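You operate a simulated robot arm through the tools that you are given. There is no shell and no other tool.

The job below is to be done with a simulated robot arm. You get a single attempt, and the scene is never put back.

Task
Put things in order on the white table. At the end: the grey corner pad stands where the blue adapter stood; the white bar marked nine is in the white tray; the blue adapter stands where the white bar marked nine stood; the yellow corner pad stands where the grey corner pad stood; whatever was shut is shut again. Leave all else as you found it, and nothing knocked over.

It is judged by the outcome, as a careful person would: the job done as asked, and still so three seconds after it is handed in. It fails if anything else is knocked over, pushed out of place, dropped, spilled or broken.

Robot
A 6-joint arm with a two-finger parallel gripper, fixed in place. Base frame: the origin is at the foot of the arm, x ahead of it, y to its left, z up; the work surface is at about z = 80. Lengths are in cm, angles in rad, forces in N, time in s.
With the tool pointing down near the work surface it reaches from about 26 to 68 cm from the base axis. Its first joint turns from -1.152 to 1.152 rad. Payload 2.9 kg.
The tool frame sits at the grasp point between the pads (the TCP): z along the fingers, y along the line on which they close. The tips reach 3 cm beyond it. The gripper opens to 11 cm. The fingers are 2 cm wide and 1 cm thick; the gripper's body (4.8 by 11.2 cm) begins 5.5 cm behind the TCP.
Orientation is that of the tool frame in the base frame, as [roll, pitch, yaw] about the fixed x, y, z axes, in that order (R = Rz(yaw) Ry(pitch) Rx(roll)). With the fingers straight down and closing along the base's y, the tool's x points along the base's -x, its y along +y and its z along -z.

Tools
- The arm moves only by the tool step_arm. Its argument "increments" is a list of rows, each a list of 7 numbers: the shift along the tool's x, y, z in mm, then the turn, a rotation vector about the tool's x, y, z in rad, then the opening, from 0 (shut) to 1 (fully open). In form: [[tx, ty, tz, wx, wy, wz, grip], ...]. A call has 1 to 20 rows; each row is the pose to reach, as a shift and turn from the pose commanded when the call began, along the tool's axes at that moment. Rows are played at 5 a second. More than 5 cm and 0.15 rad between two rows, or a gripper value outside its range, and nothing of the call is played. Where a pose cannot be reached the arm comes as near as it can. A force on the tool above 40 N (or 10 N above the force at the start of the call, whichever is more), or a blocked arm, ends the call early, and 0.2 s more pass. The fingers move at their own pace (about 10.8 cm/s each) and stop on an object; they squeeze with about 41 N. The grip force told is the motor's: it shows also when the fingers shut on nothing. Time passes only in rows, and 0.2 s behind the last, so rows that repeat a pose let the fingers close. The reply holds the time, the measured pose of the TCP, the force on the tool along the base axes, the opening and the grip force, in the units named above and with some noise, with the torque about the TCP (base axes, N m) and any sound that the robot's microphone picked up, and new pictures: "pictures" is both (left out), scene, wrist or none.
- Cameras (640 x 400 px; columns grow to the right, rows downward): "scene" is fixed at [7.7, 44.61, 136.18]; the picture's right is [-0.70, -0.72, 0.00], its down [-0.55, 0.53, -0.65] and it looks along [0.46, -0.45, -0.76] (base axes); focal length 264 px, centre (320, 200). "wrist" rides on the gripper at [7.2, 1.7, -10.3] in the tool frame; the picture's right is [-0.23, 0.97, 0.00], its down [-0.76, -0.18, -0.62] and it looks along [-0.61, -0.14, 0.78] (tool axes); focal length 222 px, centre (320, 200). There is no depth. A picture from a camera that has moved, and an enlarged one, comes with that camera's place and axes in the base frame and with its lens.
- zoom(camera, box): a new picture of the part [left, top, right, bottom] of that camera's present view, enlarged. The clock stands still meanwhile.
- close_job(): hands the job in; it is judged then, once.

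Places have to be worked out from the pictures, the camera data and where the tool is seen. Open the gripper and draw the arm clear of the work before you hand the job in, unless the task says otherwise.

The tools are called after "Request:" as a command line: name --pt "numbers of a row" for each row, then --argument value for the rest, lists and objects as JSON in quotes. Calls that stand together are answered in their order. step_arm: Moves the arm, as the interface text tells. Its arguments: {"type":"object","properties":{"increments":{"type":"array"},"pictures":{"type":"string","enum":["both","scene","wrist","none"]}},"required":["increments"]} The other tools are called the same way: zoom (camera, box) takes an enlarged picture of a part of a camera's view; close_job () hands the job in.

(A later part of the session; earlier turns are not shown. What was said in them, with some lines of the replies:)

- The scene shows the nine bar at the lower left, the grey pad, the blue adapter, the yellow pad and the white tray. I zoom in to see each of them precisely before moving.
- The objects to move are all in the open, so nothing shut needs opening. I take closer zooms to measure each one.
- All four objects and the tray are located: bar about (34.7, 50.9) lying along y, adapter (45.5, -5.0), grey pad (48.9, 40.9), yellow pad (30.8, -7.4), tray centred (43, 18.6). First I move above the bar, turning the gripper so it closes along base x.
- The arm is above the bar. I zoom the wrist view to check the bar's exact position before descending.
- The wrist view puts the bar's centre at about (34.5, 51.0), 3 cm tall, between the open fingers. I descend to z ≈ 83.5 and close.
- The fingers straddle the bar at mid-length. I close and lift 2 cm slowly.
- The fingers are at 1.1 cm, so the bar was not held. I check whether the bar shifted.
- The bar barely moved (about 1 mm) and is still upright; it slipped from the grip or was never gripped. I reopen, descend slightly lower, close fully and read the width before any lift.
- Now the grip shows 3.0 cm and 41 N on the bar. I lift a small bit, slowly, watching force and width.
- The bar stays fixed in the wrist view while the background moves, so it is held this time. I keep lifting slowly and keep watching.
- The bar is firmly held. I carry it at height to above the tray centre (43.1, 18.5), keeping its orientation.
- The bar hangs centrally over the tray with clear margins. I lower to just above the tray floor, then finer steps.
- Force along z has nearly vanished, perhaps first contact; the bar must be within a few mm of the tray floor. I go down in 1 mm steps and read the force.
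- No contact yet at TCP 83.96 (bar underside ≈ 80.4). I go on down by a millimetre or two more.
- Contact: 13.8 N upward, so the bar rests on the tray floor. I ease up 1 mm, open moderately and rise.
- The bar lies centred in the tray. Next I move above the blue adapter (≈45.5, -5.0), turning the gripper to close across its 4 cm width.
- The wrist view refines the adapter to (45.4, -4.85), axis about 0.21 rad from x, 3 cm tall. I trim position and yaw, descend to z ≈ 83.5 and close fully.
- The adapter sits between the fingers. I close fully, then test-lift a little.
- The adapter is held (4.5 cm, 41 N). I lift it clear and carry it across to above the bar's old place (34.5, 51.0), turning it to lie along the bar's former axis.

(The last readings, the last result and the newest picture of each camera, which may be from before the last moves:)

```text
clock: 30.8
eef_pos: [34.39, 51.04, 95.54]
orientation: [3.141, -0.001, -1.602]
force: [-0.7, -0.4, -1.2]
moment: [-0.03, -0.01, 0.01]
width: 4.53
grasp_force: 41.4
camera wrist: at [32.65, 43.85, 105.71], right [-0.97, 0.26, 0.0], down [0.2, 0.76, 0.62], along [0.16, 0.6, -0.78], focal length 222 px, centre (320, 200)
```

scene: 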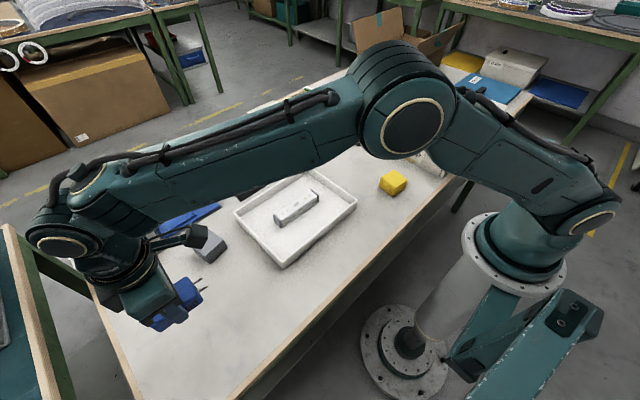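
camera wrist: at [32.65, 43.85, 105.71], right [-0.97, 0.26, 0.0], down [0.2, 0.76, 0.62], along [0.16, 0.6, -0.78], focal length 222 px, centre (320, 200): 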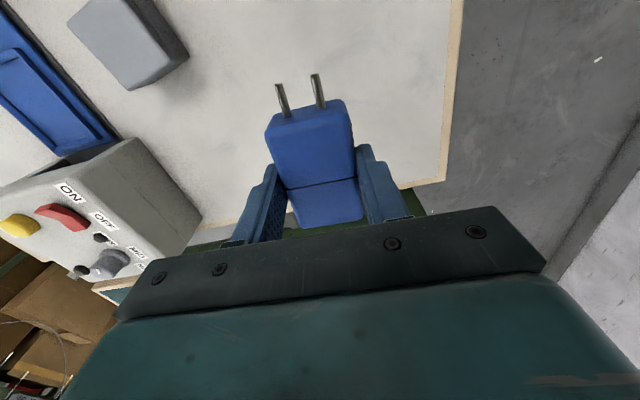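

The adapter is steady above the bar's old spot. I trim X by 1.5 mm and lower to just above the table.

Request:
step_arm --pt "0 -1.5 30 0 0 0 0" --pt "0 -1.5 60 0 0 0 0" --pt "0 -1.5 90 0 0 0 0" --pt "0 -1.5 106 0 0 0 0" --pt "0 -1.5 114 0 0 0 0" --pt "0 -1.5 114 0 0 0 0"

Request:
step_arm --pt "0 0 1 0 0 0 0" --pt "0 0 2 0 0 0 0" --pictures "none"

Request:
step_arm --pt "0 0 1 0 0 0 0" --pt "0 0 1 0 0 0 0" --pictures "none"

```text
clock: 32.2
eef_pos: [34.44, 51.12, 84.14]
orientation: [-3.141, 0.0, -1.602]
force: [-0.5, -0.4, -0.9]
moment: [0.03, 0.0, 0.0]
width: 4.52
grasp_force: 40.9
camera wrist: at [32.66, 43.78, 94.36], right [-0.97, 0.26, 0.0], down [0.2, 0.76, 0.62], along [0.16, 0.6, -0.78], focal length 222 px, centre (320, 200)
```

scene: 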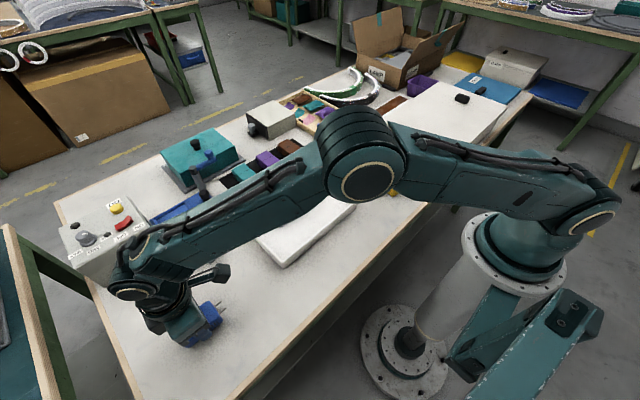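
wrist: 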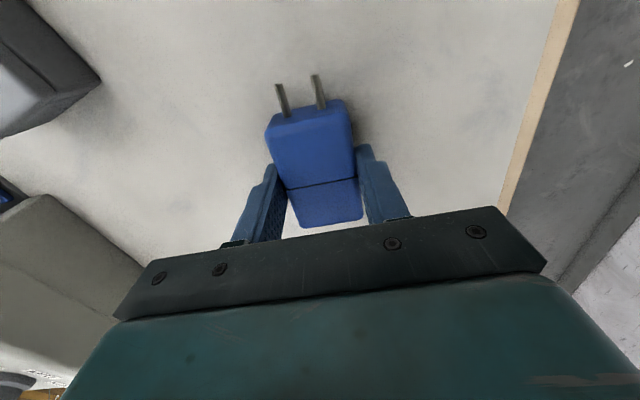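

```text
clock: 32.8
eef_pos: [34.59, 50.86, 83.84]
orientation: [3.142, 0.002, -1.601]
force: [0.0, -0.8, -2.0]
moment: [-0.01, 0.06, 0.01]
width: 4.51
grasp_force: 41.4
```

```text
clock: 33.4
eef_pos: [34.53, 51.05, 83.87]
orientation: [-3.142, 0.0, -1.603]
force: [0.6, -0.2, -1.0]
moment: [-0.01, -0.03, -0.01]
width: 4.52
grasp_force: 40.9
```

Still hanging free at about z 83.85. I continue down in millimetre steps until contact shows.

Request:
step_arm --pt "0 0 1 0 0 0 0" --pt "0 0 1 0 0 0 0" --pictures "none"

Request:
step_arm --pt "0 0 1 0 0 0 0" --pt "0 0 1 0 0 0 0" --pictures "none"

```text
clock: 34.0
eef_pos: [34.46, 50.98, 83.61]
orientation: [-3.142, 0.0, -1.601]
force: [1.1, -1.3, 1.8]
moment: [-0.01, 0.02, 0.0]
width: 4.51
grasp_force: 41.3
```

```text
clock: 34.6
eef_pos: [34.52, 51.05, 83.71]
orientation: [-3.139, 0.002, -1.602]
force: [-0.8, -1.2, 13.8]
moment: [-0.47, 0.15, -0.03]
width: 4.49
grasp_force: 41.3
```

The adapter touches the table (13.8 N). I ease up 1 mm, release and rise.

Request:
step_arm --pt "0 0 -1 0 0 0 0" --pt "0 0 -1 0 0 0 0.45" --pt "0 0 -1 0 0 0 0.65" --pt "0 0 -1 0 0 0 0.65" --pt "0 0 -15 0 0 0 0.65" --pt "0 0 -45 0 0 0 0.65" --pt "0 0 -80 0 0 0 0.65" --pt "0 0 -120 0 0 0 0.65" --pt "0 0 -120 0 0 0 0.65"

Request:
zoom --camera "scene" --box '[152, 270, 248, 350]'

Request:
zoom --camera "wrist" --box '[220, 30, 420, 190]'

Request:
zoom --camera "wrist" --box '[40, 0, 240, 120]'

```text
clock: 36.6
eef_pos: [34.53, 50.93, 95.4]
orientation: [3.141, 0.0, -1.601]
force: [0.5, 0.8, -0.5]
moment: [0.05, 0.0, -0.01]
width: 7.15
grasp_force: 0.1
camera wrist: at [32.79, 43.77, 105.81], right [-0.97, 0.26, 0.0], down [0.2, 0.76, 0.62], along [0.16, 0.6, -0.78], focal length 222 px, centre (320, 200)
```

scene: 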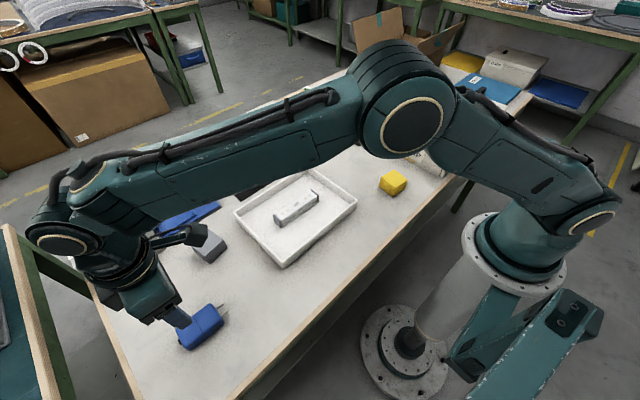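
wrist: 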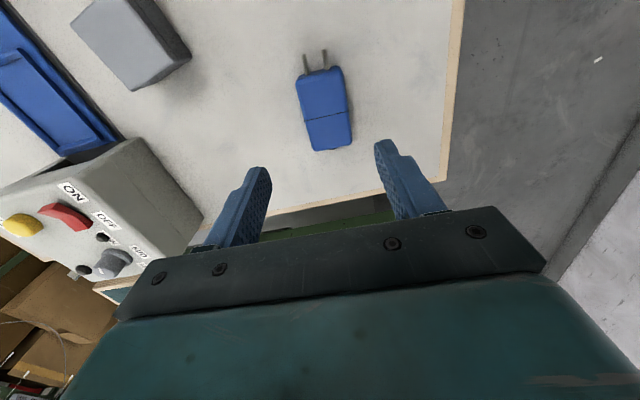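

```text
5.00 times, centred on (200, 310) of scene
camera zoom: at [7.7, 44.61, 136.18], right [-0.7, -0.72, 0.0], down [-0.55, 0.53, -0.65], along [0.46, -0.45, -0.76], focal length 1319 px, centre (920, -350)
```

zoom: 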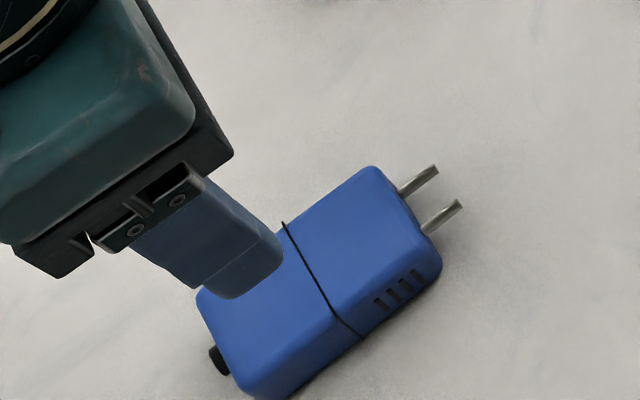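

```text
2.50 times, centred on (320, 110) of wrist
camera zoom: at [32.79, 43.77, 105.81], right [-0.97, 0.26, 0.0], down [0.2, 0.76, 0.62], along [0.16, 0.6, -0.78], focal length 555 px, centre (320, 425)
```

zoom: 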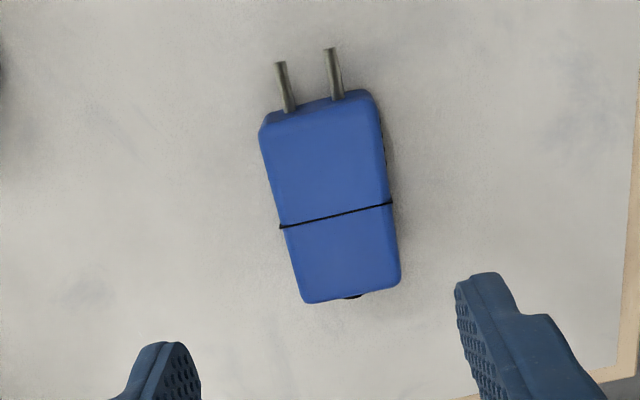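

```text
3.20 times, centred on (140, 60) of wrist
camera zoom: at [32.79, 43.77, 105.81], right [-0.97, 0.26, 0.0], down [0.2, 0.76, 0.62], along [0.16, 0.6, -0.78], focal length 711 px, centre (896, 648)
```

zoom: 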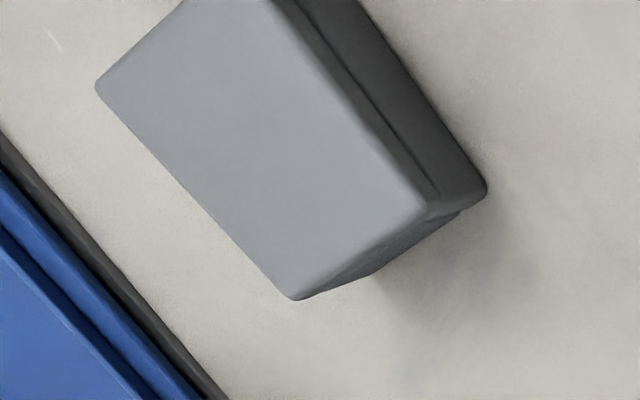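

The adapter stands at the bar's old place. Both cameras put the grey pad at (48.87, 40.95), yaw ≈ 0.175; I move above it, turning the gripper to match.

Request:
step_arm --pt "9 -13 -2 0 0 0.124 0.7" --pt "17 -27 -4 0 0 0.248 0.75" --pt "26 -40 -6 0 0 0.372 0.8" --pt "35 -53 -8 0 0 0.497 0.8" --pt "44 -67 -10 0 0 0.621 0.8" --pt "52 -80 -12 0 0 0.745 0.8" --pt "61 -93 -14 0 0 0.869 0.8" --pt "70 -107 -15 0 0 0.993 0.8" --pt "79 -120 -15 0 0 1.117 0.8" --pt "87 -133 -15 0 0 1.241 0.8" --pt "96 -147 -15 0 0 1.366 0.8" --pt "96 -147 -15 0 0 1.366 0.8"

Request:
zoom --camera "scene" --box '[152, 280, 248, 360]'

Request:
zoom --camera "wrist" --box '[220, 20, 420, 180]'

```text
clock: 39.2
eef_pos: [49.08, 40.9, 96.94]
orientation: [3.14, 0.0, -2.968]
force: [0.0, -0.2, -0.1]
moment: [-0.04, 0.02, -0.01]
width: 8.79
grasp_force: 0.2
camera wrist: at [41.72, 41.31, 107.28], right [0.06, 1.0, 0.0], down [0.78, -0.04, 0.62], along [0.62, -0.04, -0.78], focal length 222 px, centre (320, 200)
```

scene: 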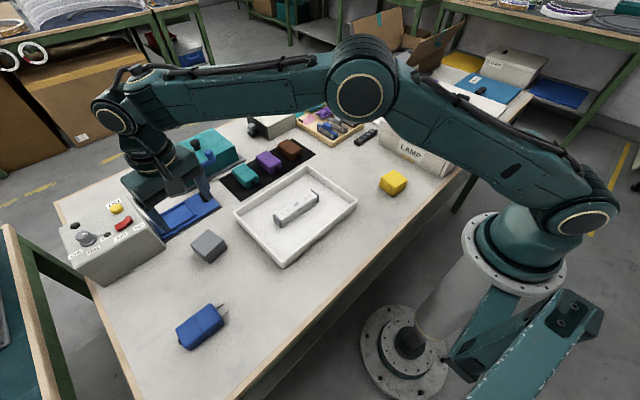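
wrist: 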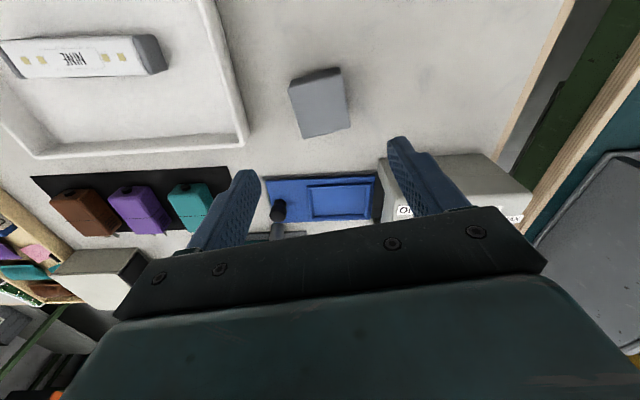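

```text
5.00 times, centred on (200, 320) of scene
camera zoom: at [7.71, 44.61, 136.18], right [-0.7, -0.72, 0.0], down [-0.55, 0.53, -0.65], along [0.46, -0.45, -0.76], focal length 1319 px, centre (920, -400)
```

zoom: 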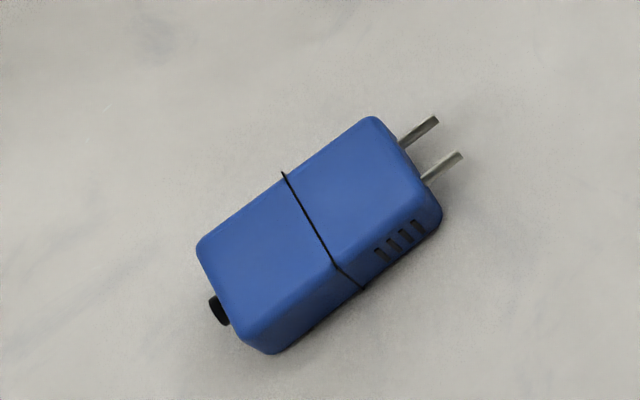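

```text
2.50 times, centred on (320, 100) of wrist
camera zoom: at [41.72, 41.31, 107.28], right [0.06, 1.0, 0.0], down [0.78, -0.04, 0.62], along [0.62, -0.04, -0.78], focal length 555 px, centre (320, 450)
```

zoom: 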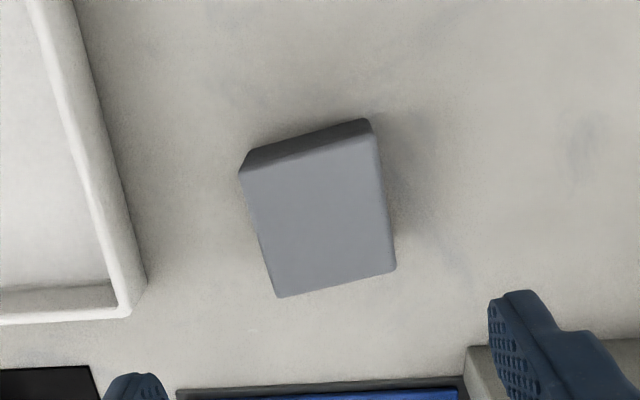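

The adapter stands at about (34.1–34.5, 51.0), within a few mm of the bar's centre. The grey pad is centred under the gripper at (48.9, 41.05); I descend to z ≈ 83.5.

Request:
step_arm --pt "0 1 30 0 0 0 0.8" --pt "0 1 60 0 0 0 0.8" --pt "0 1 90 0 0 0 0.8" --pt "0 1 116 0 0 0 0.8" --pt "0 1 129 0 0 0 0.8" --pt "0 1 134 0 0 0 0.8" --pt "0 1 134 0 0 0 0.8"

```text
clock: 40.8
eef_pos: [48.85, 41.0, 83.64]
orientation: [3.142, 0.001, -2.968]
force: [0.3, -0.4, 0.5]
moment: [-0.03, -0.02, 0.02]
width: 8.79
grasp_force: 0.0
camera wrist: at [41.61, 41.4, 93.86], right [0.06, 1.0, 0.0], down [0.78, -0.04, 0.62], along [0.62, -0.03, -0.78], focal length 222 px, centre (320, 200)
```

scene: 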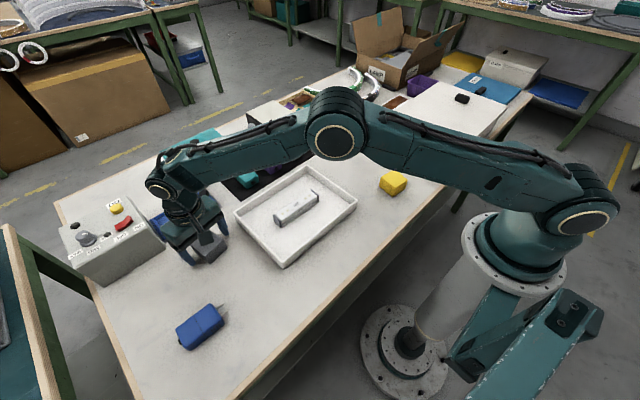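
wrist: 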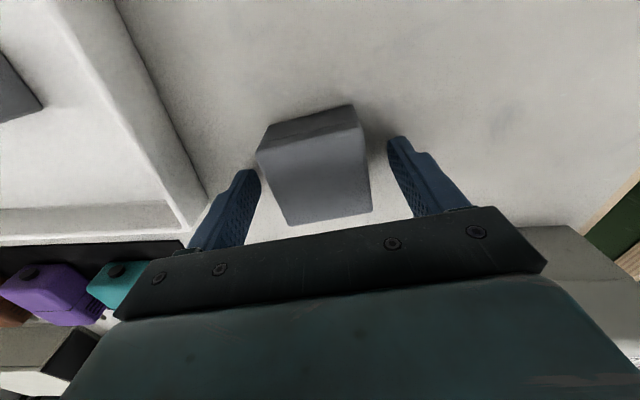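

The pad sits evenly between the fingers. I close fully and test-lift.

Request:
step_arm --pt "0 0 0 0 0 0 0.5" --pt "0 0 0 0 0 0 0" --pt "0 0 0 0 0 0 0" --pt "0 0 0 0 0 0 0" --pt "0 0 -2 0 0 0 0" --pt "0 0 -4 0 0 0 0" --pt "0 0 -8 0 0 0 0" --pt "0 0 -8 0 0 0 0"

```text
clock: 42.6
eef_pos: [48.88, 41.04, 84.42]
orientation: [3.141, 0.001, -2.966]
force: [0.4, -0.7, 1.6]
moment: [0.0, 0.03, 0.03]
width: 5.35
grasp_force: 41.0
camera wrist: at [41.61, 41.42, 94.69], right [0.06, 1.0, 0.0], down [0.78, -0.04, 0.62], along [0.62, -0.03, -0.78], focal length 222 px, centre (320, 200)
```

scene: 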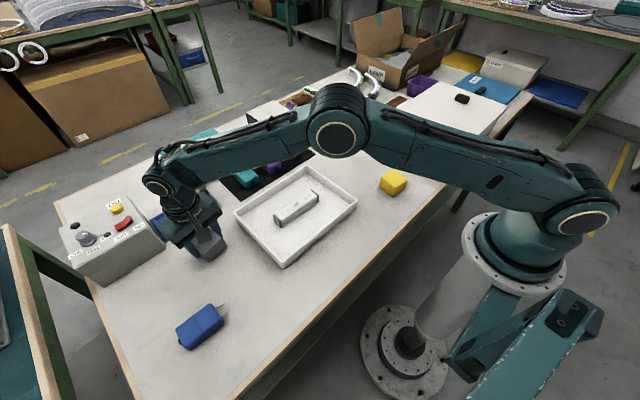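
wrist: 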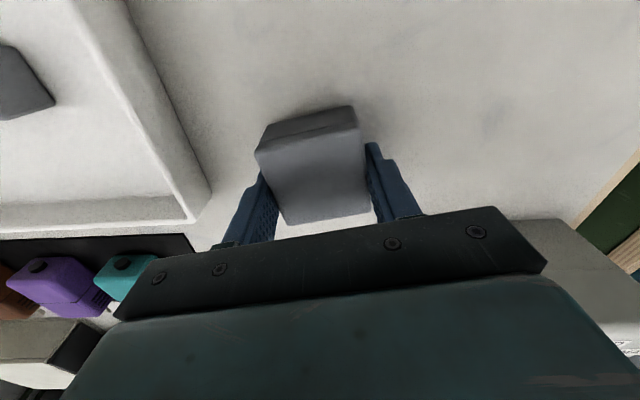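

The grey pad is held (5.35 cm, 41 N). I lift it clear and carry it to above the adapter's old place (45.4, -4.9).

Request:
step_arm --pt "0 0 -20 0 0 0 0" --pt "0 0 -50 0 0 0 0" --pt "0 0 -85 0 0 0 0" --pt "4 -15 -110 0 0 0 0" --pt "12 -46 -110 0 0 -0.005 0" --pt "21 -81 -110 0 0 -0.01 0" --pt "30 -116 -110 0 0 -0.015 0" --pt "39 -151 -110 0 0 -0.02 0" --pt "48 -186 -110 0 0 -0.025 0" --pt "56 -221 -110 0 0 -0.03 0" --pt "65 -256 -110 0 0 -0.035 0" --pt "74 -291 -110 0 0 -0.035 0" --pt "83 -326 -110 0 0 -0.035 0" --pt "92 -361 -110 0 0 -0.035 0" --pt "101 -396 -110 0 0 -0.035 0" --pt "108 -424 -110 0 0 -0.035 0" --pt "112 -439 -110 0 0 -0.035 0" --pt "114 -446 -110 0 0 -0.035 0" --pt "114 -446 -110 0 0 -0.035 0"

```text
clock: 46.6
eef_pos: [45.31, -5.0, 95.4]
orientation: [3.142, 0.0, -2.932]
force: [0.2, -0.3, 0.8]
moment: [-0.01, -0.01, 0.0]
width: 5.35
grasp_force: 41.3
camera wrist: at [38.02, -4.85, 105.66], right [0.02, 1.0, 0.0], down [0.78, -0.02, 0.62], along [0.62, -0.01, -0.78], focal length 222 px, centre (320, 200)
```

scene: 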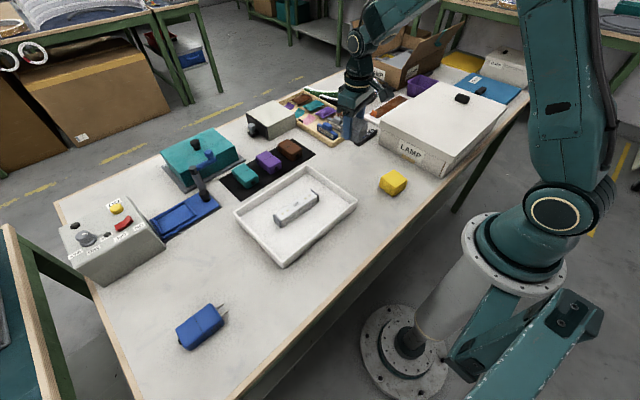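
wrist: 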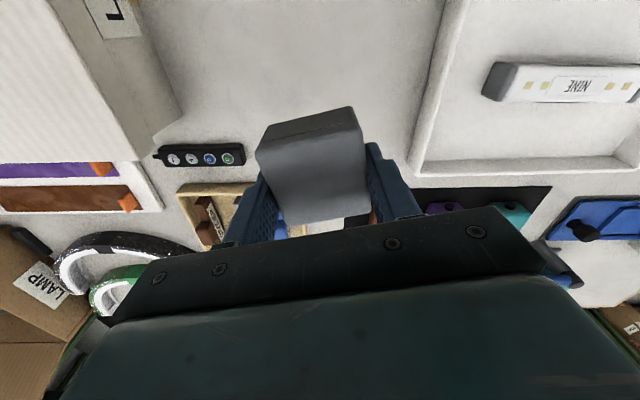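

The grey pad is over the adapter's old place with free table around it. I lower it to just above the table, then step down by a millimetre at a time.

Request:
step_arm --pt "0 0 30 0 0 0 0" --pt "0 0 60 0 0 0 0" --pt "0 0 90 0 0 0 0" --pt "0 0 106 0 0 0 0" --pt "0 0 114 0 0 0 0" --pt "0 0 114 0 0 0 0"

Request:
step_arm --pt "0 0 1 0 0 0 0" --pt "0 0 2 0 0 0 0" --pictures "none"

Request:
step_arm --pt "0 0 1 0 0 0 0" --pt "0 0 1 0 0 0 0" --pictures "none"

```text
clock: 48.0
eef_pos: [45.49, -4.87, 84.04]
orientation: [3.141, 0.0, -2.931]
force: [0.1, -0.4, -0.1]
moment: [0.0, 0.0, -0.01]
width: 5.36
grasp_force: 40.9
camera wrist: at [38.08, -4.82, 94.33], right [0.02, 1.0, 0.0], down [0.78, -0.02, 0.62], along [0.62, -0.01, -0.78], focal length 222 px, centre (320, 200)
```

scene: 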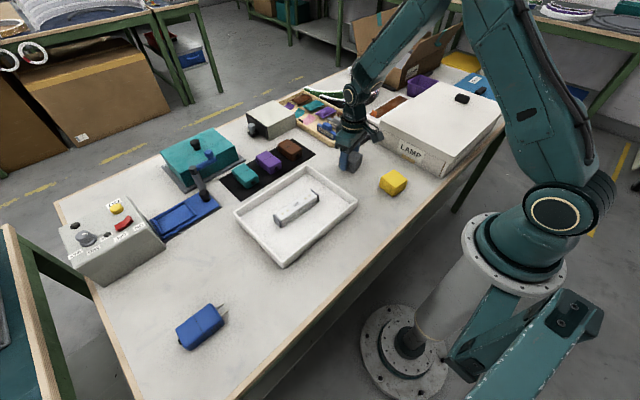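
wrist: 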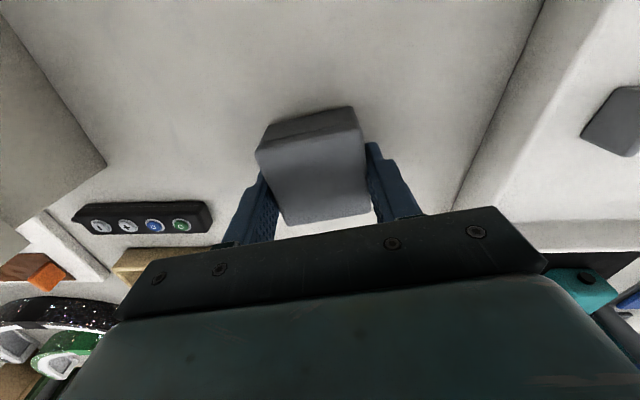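

```text
clock: 48.6
eef_pos: [45.39, -4.85, 83.87]
orientation: [3.139, 0.0, -2.932]
force: [0.0, -0.1, 0.1]
moment: [0.0, 0.02, 0.05]
width: 5.35
grasp_force: 41.5
```

```text
clock: 49.2
eef_pos: [45.49, -4.85, 83.76]
orientation: [-3.141, 0.0, -2.933]
force: [0.7, 0.0, -0.8]
moment: [0.01, -0.01, -0.02]
width: 5.35
grasp_force: 41.1
```

No contact yet at z ≈ 83.76; a few more single-millimetre steps.

Request:
step_arm --pt "0 0 1 0 0 0 0" --pt "0 0 1 0 0 0 0" --pictures "none"

Request:
step_arm --pt "0 0 1 0 0 0 0" --pt "0 0 1 0 0 0 0" --pictures "none"

```text
clock: 49.8
eef_pos: [45.46, -5.02, 83.74]
orientation: [-3.141, 0.0, -2.933]
force: [-0.7, 0.0, -0.6]
moment: [0.0, -0.01, 0.0]
width: 5.36
grasp_force: 41.1
```

```text
clock: 50.4
eef_pos: [45.46, -4.9, 83.63]
orientation: [-3.141, 0.001, -2.933]
force: [-1.2, -0.5, 9.5]
moment: [0.2, 0.22, 0.05]
width: 5.36
grasp_force: 41.0
```

The pad touches down (9.5 N). I release without further push and rise.

Request:
step_arm --pt "0 0 -0.5 0 0 0 0" --pt "0 0 -0.5 0 0 0 0.55" --pt "0 0 -0.5 0 0 0 0.75" --pt "0 0 -0.5 0 0 0 0.75" --pt "0 0 -15 0 0 0 0.75" --pt "0 0 -45 0 0 0 0.75" --pt "0 0 -80 0 0 0 0.75" --pt "0 0 -120 0 0 0 0.75" --pt "0 0 -120 0 0 0 0.75"

Request:
zoom --camera "wrist" --box '[220, 40, 420, 200]'

Request:
zoom --camera "scene" --box '[325, 140, 421, 200]'

```text
clock: 52.4
eef_pos: [45.25, -4.89, 95.49]
orientation: [3.141, 0.001, -2.93]
force: [-0.6, -0.3, -0.1]
moment: [0.02, -0.01, 0.04]
width: 8.23
grasp_force: 0.0
camera wrist: at [37.92, -4.73, 105.72], right [0.02, 1.0, 0.0], down [0.78, -0.02, 0.62], along [0.62, -0.01, -0.78], focal length 222 px, centre (320, 200)
```

scene: 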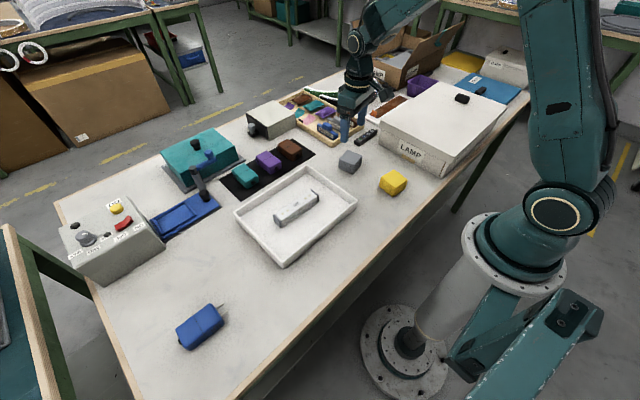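
wrist: 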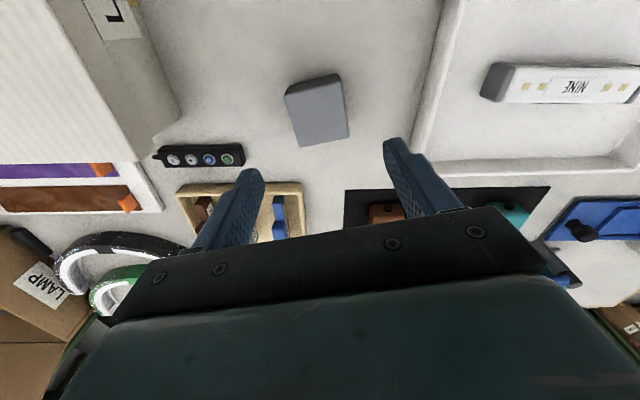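

```text
2.50 times, centred on (320, 120) of wrist
camera zoom: at [37.92, -4.73, 105.72], right [0.02, 1.0, 0.0], down [0.78, -0.02, 0.62], along [0.62, -0.01, -0.78], focal length 555 px, centre (320, 400)
```

zoom: 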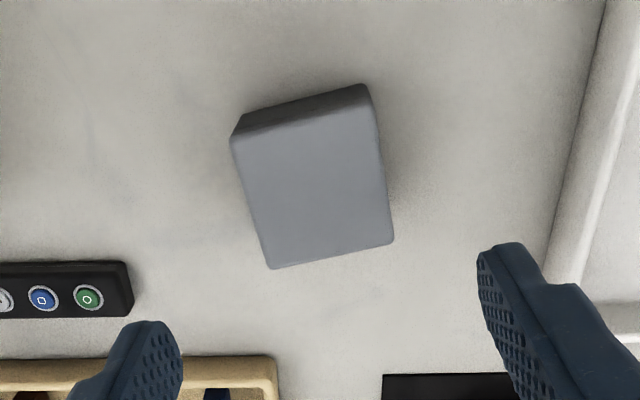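

```text
6.67 times, centred on (373, 170) of scene
camera zoom: at [7.7, 44.61, 136.18], right [-0.7, -0.72, 0.0], down [-0.55, 0.53, -0.65], along [0.46, -0.45, -0.76], focal length 1758 px, centre (-33, 400)
```

zoom: 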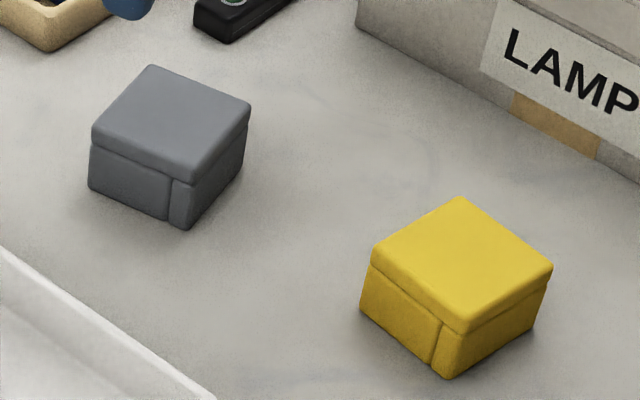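

The grey pad stands at the adapter's old place. Next I move above the yellow pad (≈30.8, -7.4), opening the gripper to about 8.8 cm.

Request:
step_arm --pt "22 1 -5 0 0 0.05 0.8" --pt "46 2 -10 0 0 0.11 0.8" --pt "72 3 -15 0 0 0.18 0.8" --pt "98 4 -15 0 0 0.24 0.8" --pt "124 5 -15 0 0 0.3 0.8" --pt "140 6 -15 0 0 0.34 0.8" --pt "148 6.5 -15 0 0 0.36 0.8" --pt "148 6.5 -15 0 0 0.36 0.8"

Request:
zoom --camera "wrist" --box '[220, 20, 420, 180]'

```text
clock: 54.2
eef_pos: [30.6, -7.29, 97.2]
orientation: [-3.142, -0.001, 2.989]
force: [-0.5, 0.2, 0.1]
moment: [0.01, 0.0, 0.0]
width: 8.82
grasp_force: 0.1
camera wrist: at [23.98, -4.47, 107.36], right [0.37, 0.93, 0.0], down [0.73, -0.29, 0.62], along [0.58, -0.23, -0.78], focal length 222 px, centre (320, 200)
```

scene: 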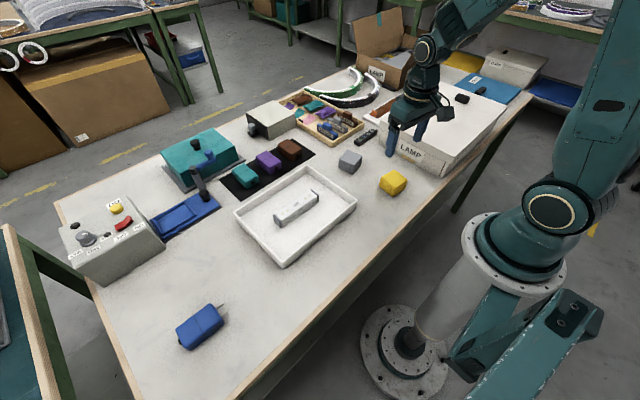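
wrist: 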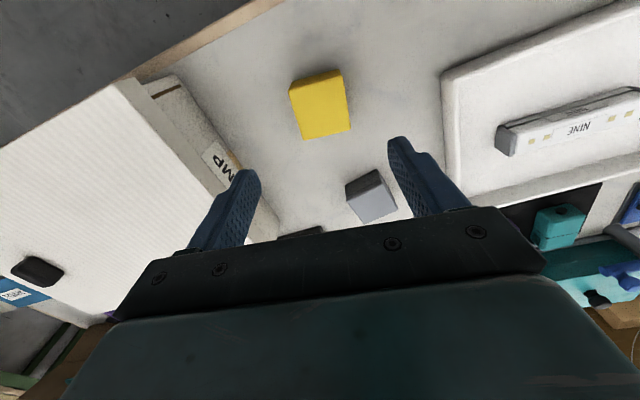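

```text
2.50 times, centred on (320, 100) of wrist
camera zoom: at [23.98, -4.47, 107.36], right [0.37, 0.93, 0.0], down [0.73, -0.29, 0.62], along [0.58, -0.23, -0.78], focal length 555 px, centre (320, 450)
```

zoom: 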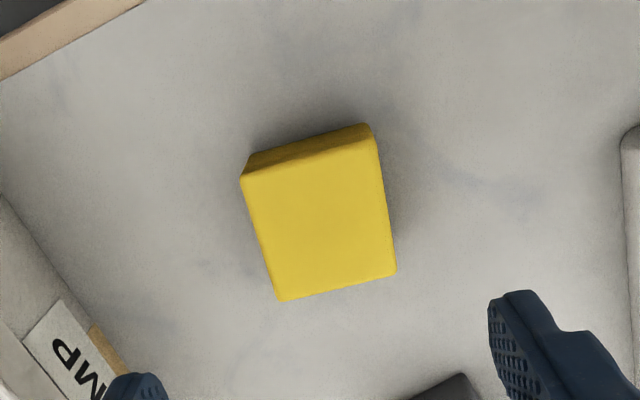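

The yellow pad appears in the wrist view just as the grey one did when centred, so position and yaw are right. I descend to z ≈ 83.6.

Request:
step_arm --pt "0 1 30 0 0 0 0.8" --pt "0 1 60 0 0 0 0.8" --pt "0 1 90 0 0 0 0.8" --pt "0 1 117 0 0 0 0.8" --pt "0 1 130 0 0 0 0.8" --pt "0 1 135 0 0 0 0.8" --pt "0 1 135 0 0 0 0.8"

```text
clock: 55.8
eef_pos: [30.83, -7.32, 83.41]
orientation: [-3.14, 0.0, 2.99]
force: [0.1, 0.5, -0.6]
moment: [0.0, 0.02, 0.03]
width: 8.8
grasp_force: 0.1
camera wrist: at [24.0, -4.48, 93.75], right [0.37, 0.93, 0.0], down [0.73, -0.29, 0.62], along [0.58, -0.23, -0.78], focal length 222 px, centre (320, 200)
```

scene: 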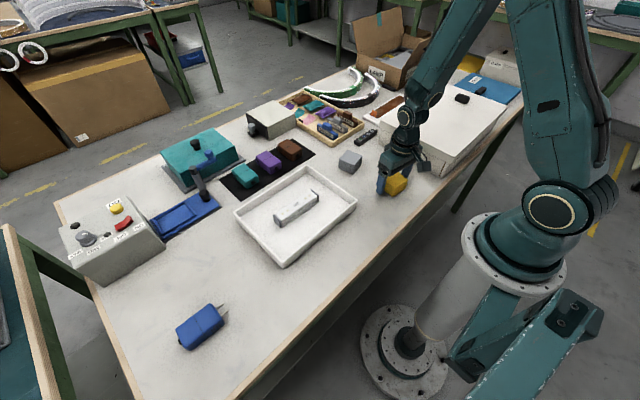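
wrist: 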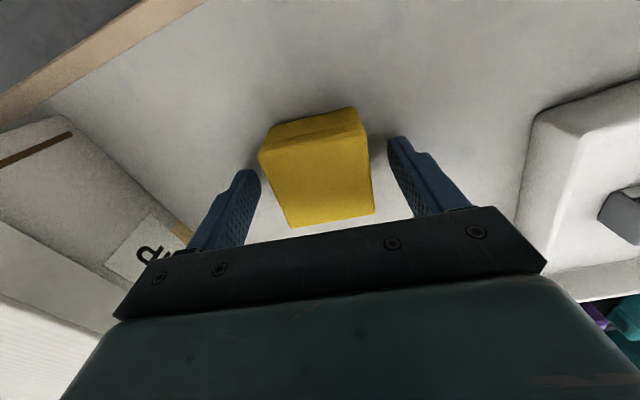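

The yellow pad is between the fingers. I close fully and test-lift.

Request:
step_arm --pt "0 0 0 0 0 0 0.5" --pt "0 0 0 0 0 0 0" --pt "0 0 0 0 0 0 0" --pt "0 0 0 0 0 0 0" --pt "0 0 -2 0 0 0 0" --pt "0 0 -4 0 0 0 0" --pt "0 0 -8 0 0 0 0" --pt "0 0 -8 0 0 0 0"

```text
clock: 57.6
eef_pos: [30.78, -7.12, 84.4]
orientation: [-3.141, 0.0, 2.99]
force: [-0.1, -0.2, -0.2]
moment: [-0.01, -0.06, -0.02]
width: 5.38
grasp_force: 40.9
camera wrist: at [23.97, -4.47, 94.61], right [0.37, 0.93, 0.0], down [0.73, -0.29, 0.62], along [0.58, -0.23, -0.78], focal length 222 px, centre (320, 200)
```

scene: 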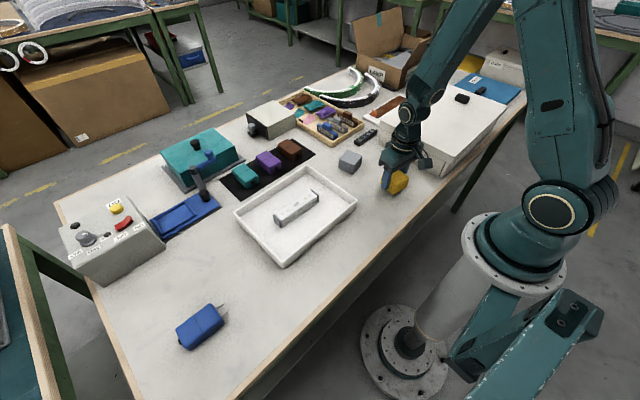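
wrist: 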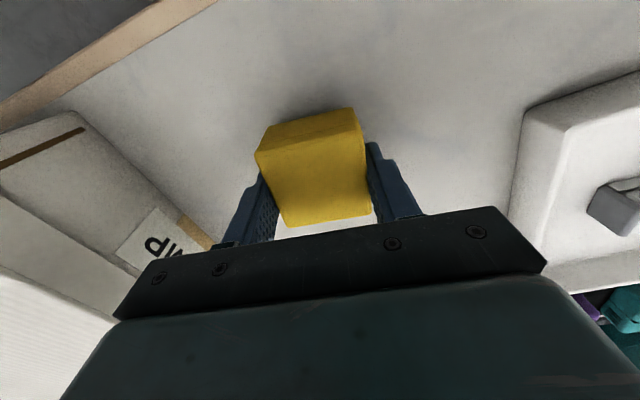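

The yellow pad is held (5.4 cm, 41 N). I lift it clear and carry it over the tray to above the grey pad's old place (48.9, 41.0).

Request:
step_arm --pt "0 0 -20 0 0 0 0" --pt "0 0 -50 0 0 0 0" --pt "0 0 -85 0 0 0 0" --pt "-3 14 -110 0 0 -0.01 0" --pt "-9 43 -110 0 0 -0.03 0" --pt "-17 80 -110 0 0 -0.05 0" --pt "-25 118 -110 0 0 -0.08 0" --pt "-33 156 -110 0 0 -0.1 0" --pt "-41 194 -110 0 0 -0.13 0" --pt "-49 232 -110 0 0 -0.15 0" --pt "-57 270 -110 0 0 -0.18 0" --pt "-65 308 -110 0 0 -0.2 0" --pt "-73 346 -110 0 0 -0.22 0" --pt "-81 384 -110 0 0 -0.25 0" --pt "-89 422 -110 0 0 -0.27 0" --pt "-96 457 -110 0 0 -0.3 0" --pt "-102 484 -110 0 0 -0.315 0" --pt "-105 499 -110 0 0 -0.327 0" --pt "-106 504 -110 0 0 -0.327 0" --pt "-106 504 -110 0 0 -0.327 0"

```text
clock: 61.8
eef_pos: [48.86, 41.05, 95.32]
orientation: [3.14, 0.0, -2.967]
force: [0.4, -1.2, -0.6]
moment: [0.01, 0.01, 0.0]
width: 5.35
grasp_force: 40.8
camera wrist: at [41.58, 41.43, 105.59], right [0.05, 1.0, 0.0], down [0.78, -0.04, 0.62], along [0.62, -0.03, -0.78], focal length 222 px, centre (320, 200)
```

scene: 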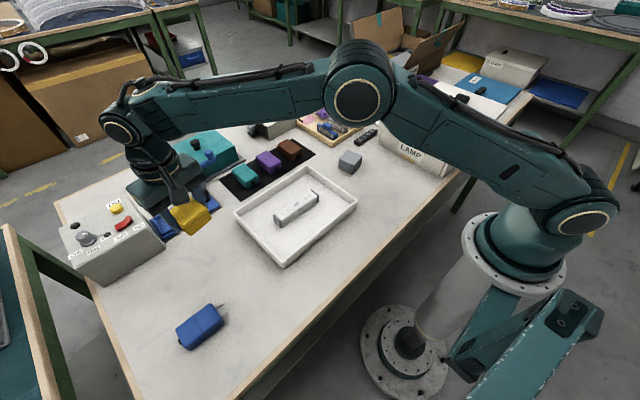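
wrist: 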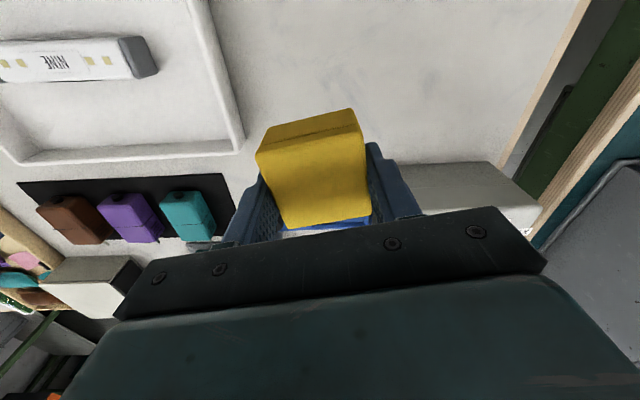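

The TCP is at (48.86, 41.05), exactly where the grey pad was picked. I lower the yellow pad to near the table, then by single millimetres.

Request:
step_arm --pt "0 0 30 0 0 0 0" --pt "0 0 60 0 0 0 0" --pt "0 0 90 0 0 0 0" --pt "0 0 106 0 0 0 0" --pt "0 0 114 0 0 0 0" --pt "0 0 114 0 0 0 0"

Request:
step_arm --pt "0 0 1 0 0 0 0" --pt "0 0 2 0 0 0 0" --pictures "none"

Request:
step_arm --pt "0 0 1 0 0 0 0" --pt "0 0 1 0 0 0 0" --pictures "none"

```text
clock: 63.2
eef_pos: [48.89, 40.99, 83.83]
orientation: [3.141, -0.001, -2.965]
force: [-0.6, 0.3, -0.2]
moment: [-0.02, 0.0, 0.03]
width: 5.38
grasp_force: 41.0
camera wrist: at [41.57, 41.34, 94.08], right [0.05, 1.0, 0.0], down [0.78, -0.04, 0.62], along [0.62, -0.03, -0.78], focal length 222 px, centre (320, 200)
```

scene: 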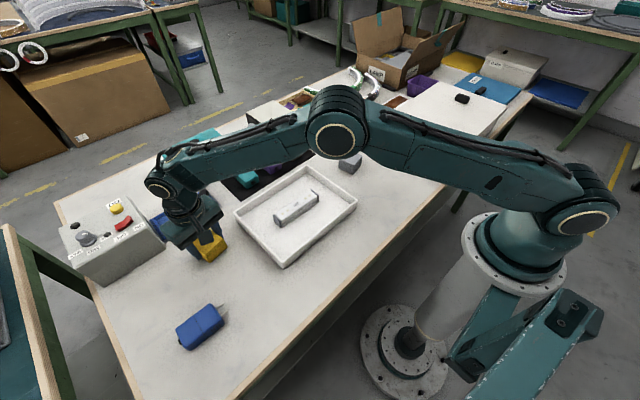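
wrist: 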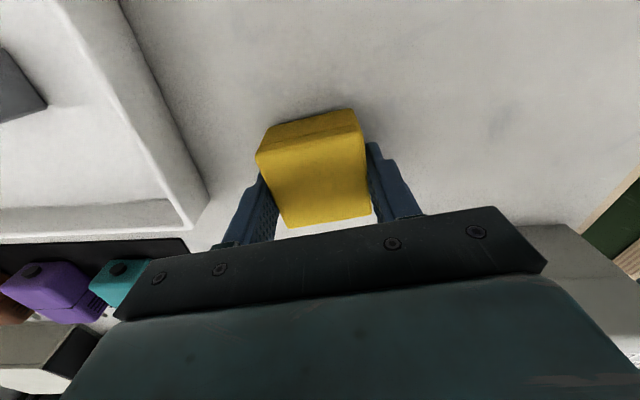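

```text
clock: 63.8
eef_pos: [48.9, 41.0, 83.74]
orientation: [3.141, 0.001, -2.965]
force: [-0.7, -0.5, -0.5]
moment: [0.01, -0.01, -0.07]
width: 5.39
grasp_force: 41.7
```

```text
clock: 64.4
eef_pos: [48.8, 41.06, 83.53]
orientation: [-3.142, 0.0, -2.966]
force: [0.0, 0.5, -0.1]
moment: [-0.02, -0.01, 0.03]
width: 5.39
grasp_force: 41.1
```

Still no contact at z ≈ 83.55; I continue in single-millimetre steps.

Request:
step_arm --pt "0 0 1 0 0 0 0" --pt "0 0 1 0 0 0 0" --pictures "none"

Request:
step_arm --pt "0 0 0.7 0 0 0 0" --pt "0 0 0.7 0 0 0 0" --pictures "none"

```text
clock: 65.0
eef_pos: [48.89, 41.07, 83.6]
orientation: [3.141, -0.001, -2.965]
force: [-0.9, -0.6, 2.6]
moment: [0.01, 0.05, 0.04]
width: 5.38
grasp_force: 40.7
```

```text
clock: 65.6
eef_pos: [48.93, 41.01, 83.54]
orientation: [3.141, 0.002, -2.967]
force: [-1.7, -3.1, 9.8]
moment: [0.1, 0.21, 0.07]
width: 5.39
grasp_force: 41.0
```

The yellow pad is on the table (9.8 N). I release and rise.

Request:
step_arm --pt "0 0 -0.5 0 0 0 0" --pt "0 0 -0.5 0 0 0 0.55" --pt "0 0 -0.5 0 0 0 0.75" --pt "0 0 -0.5 0 0 0 0.75" --pt "0 0 -15 0 0 0 0.75" --pt "0 0 -45 0 0 0 0.75" --pt "0 0 -80 0 0 0 0.75" --pt "0 0 -120 0 0 0 0.75" --pt "0 0 -160 0 0 0 0.75" --pt "0 0 -200 0 0 0 0.75"

Request:
zoom --camera "scene" --box '[180, 220, 244, 270]'

Request:
zoom --camera "scene" --box '[50, 110, 370, 370]'

```text
clock: 67.8
eef_pos: [48.54, 41.13, 103.5]
orientation: [-3.141, 0.0, -2.966]
force: [0.1, 0.0, -0.5]
moment: [-0.01, 0.02, 0.01]
width: 8.27
grasp_force: 0.0
camera wrist: at [41.37, 41.41, 113.74], right [0.05, 1.0, 0.0], down [0.78, -0.04, 0.62], along [0.62, -0.03, -0.78], focal length 222 px, centre (320, 200)
```

scene: 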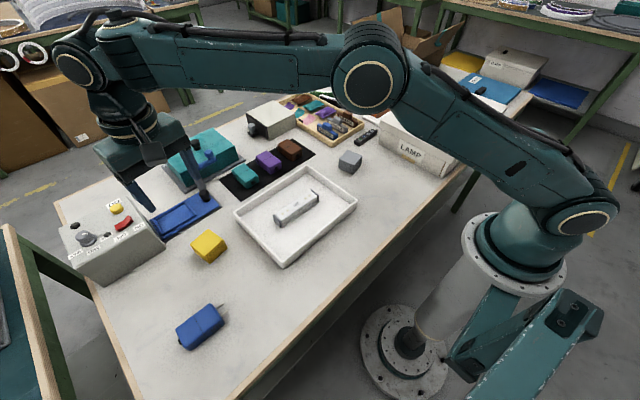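
wrist: 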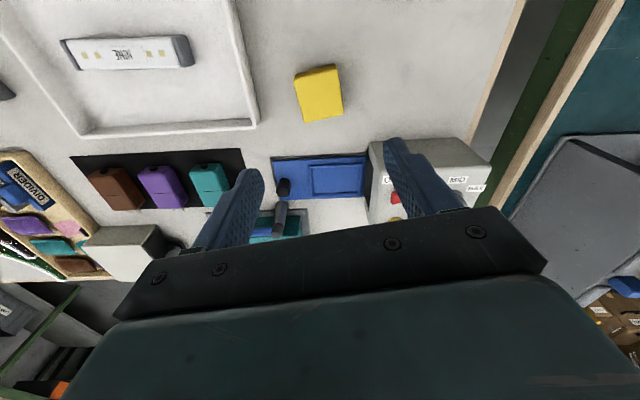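

```text
8.00 times, centred on (212, 245) of scene
camera zoom: at [7.7, 44.61, 136.18], right [-0.7, -0.72, 0.0], down [-0.55, 0.53, -0.65], along [0.46, -0.45, -0.76], focal length 2110 px, centre (1184, -160)
```

zoom: 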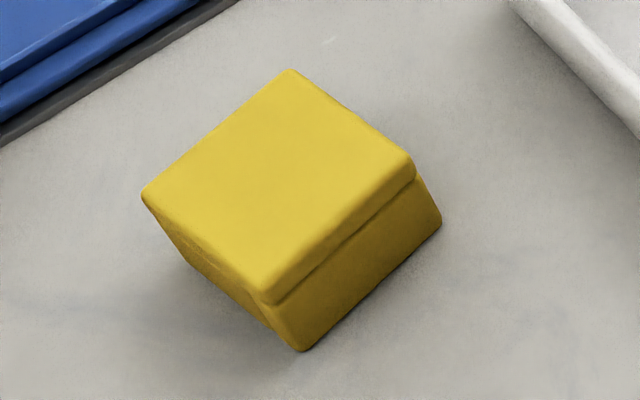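

```text
1.54 times, centred on (210, 240) of scene
camera zoom: at [7.7, 44.61, 136.18], right [-0.7, -0.72, 0.0], down [-0.55, 0.53, -0.65], along [0.46, -0.45, -0.76], focal length 406 px, centre (489, 138)
```

zoom: 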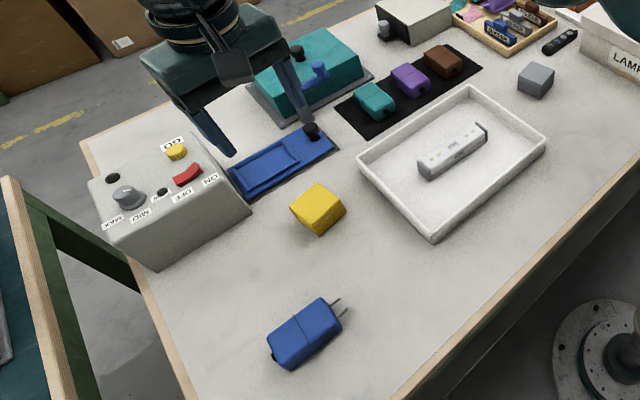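

The yellow pad coincides with the grey pad's former outline, and all else looks untouched. I draw the arm back to about its starting position, high and open, and take a last look.

Request:
step_arm --pt "25 -24 -10 0 0 0.03 1" --pt "51 -48 -20 0 0 0.06 1" --pt "76 -72 -30 0 0 0.09 1" --pt "102 -96 -40 0 0 0.12 1" --pt "127 -120 -50 0 0 0.15 1" --pt "152 -145 -50 0 0 0.175 1" --pt "152 -145 -50 0 0 0.175 1"

Request:
zoom --camera "scene" --box '[50, 60, 530, 360]'

```text
clock: 69.4
eef_pos: [36.42, 24.16, 108.43]
orientation: [3.141, 0.0, 3.142]
force: [-0.6, 0.1, -0.9]
moment: [0.0, -0.04, 0.0]
width: 11.02
grasp_force: 0.1
camera wrist: at [29.34, 25.81, 118.86], right [0.23, 0.97, 0.0], down [0.76, -0.18, 0.62], along [0.61, -0.14, -0.78], focal length 222 px, centre (320, 200)
```

scene: 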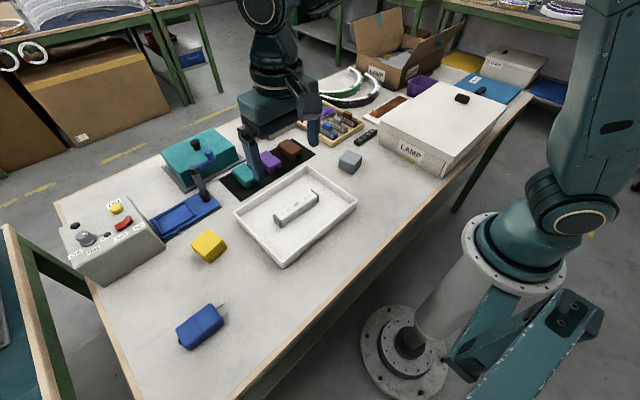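
wrist: 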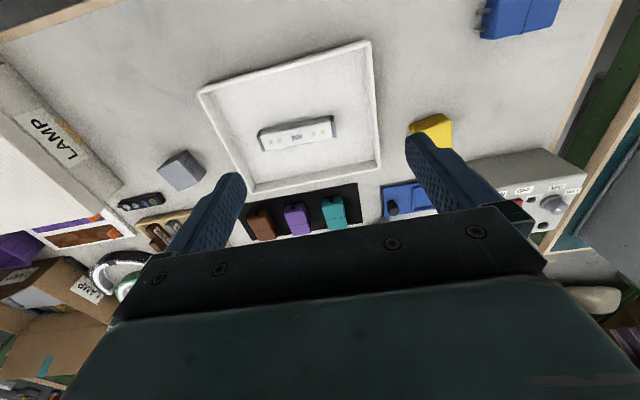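

```text
1.33 times, centred on (290, 210) of scene
camera zoom: at [7.7, 44.61, 136.18], right [-0.7, -0.72, 0.0], down [-0.55, 0.53, -0.65], along [0.46, -0.45, -0.76], focal length 352 px, centre (360, 187)
```

zoom: 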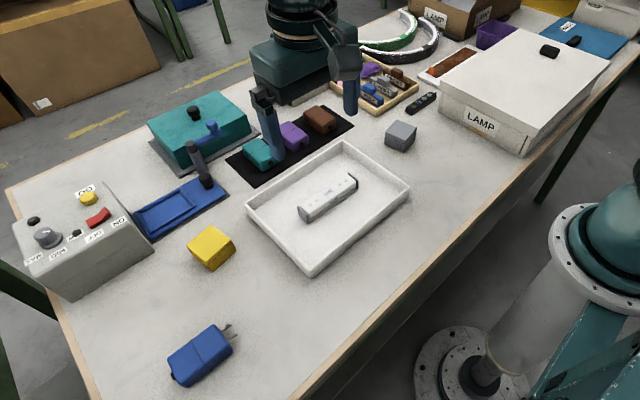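

All four objects are in their ordered places. The bar is in the tray, nothing was opened, nothing else has moved, and the gripper is open and clear. I hand the job in.

Request:
close_job

```text
The job is handed in.
```

The table is in the order you asked for, and the job is handed in. The result of the judging has not come back to me.

- **White bar marked nine:** it lies near the middle of the white tray. My first grip slipped and shifted it about 1 mm on the table before I regripped it.
- **Blue adapter:** it stands where the bar stood, turned so its length runs along the bar's old line. By the pictures it is about 4 mm off the bar's centre.
- **Grey corner pad:** it stands where the adapter stood.
- **Yellow corner pad:** it stands where the grey pad stood, and matches the grey pad's old outline in the scene picture.

Nothing shut had to be opened, so nothing needed shutting again. The last pictures show nothing else moved or knocked over. The gripper is open and drawn up clear of the table.
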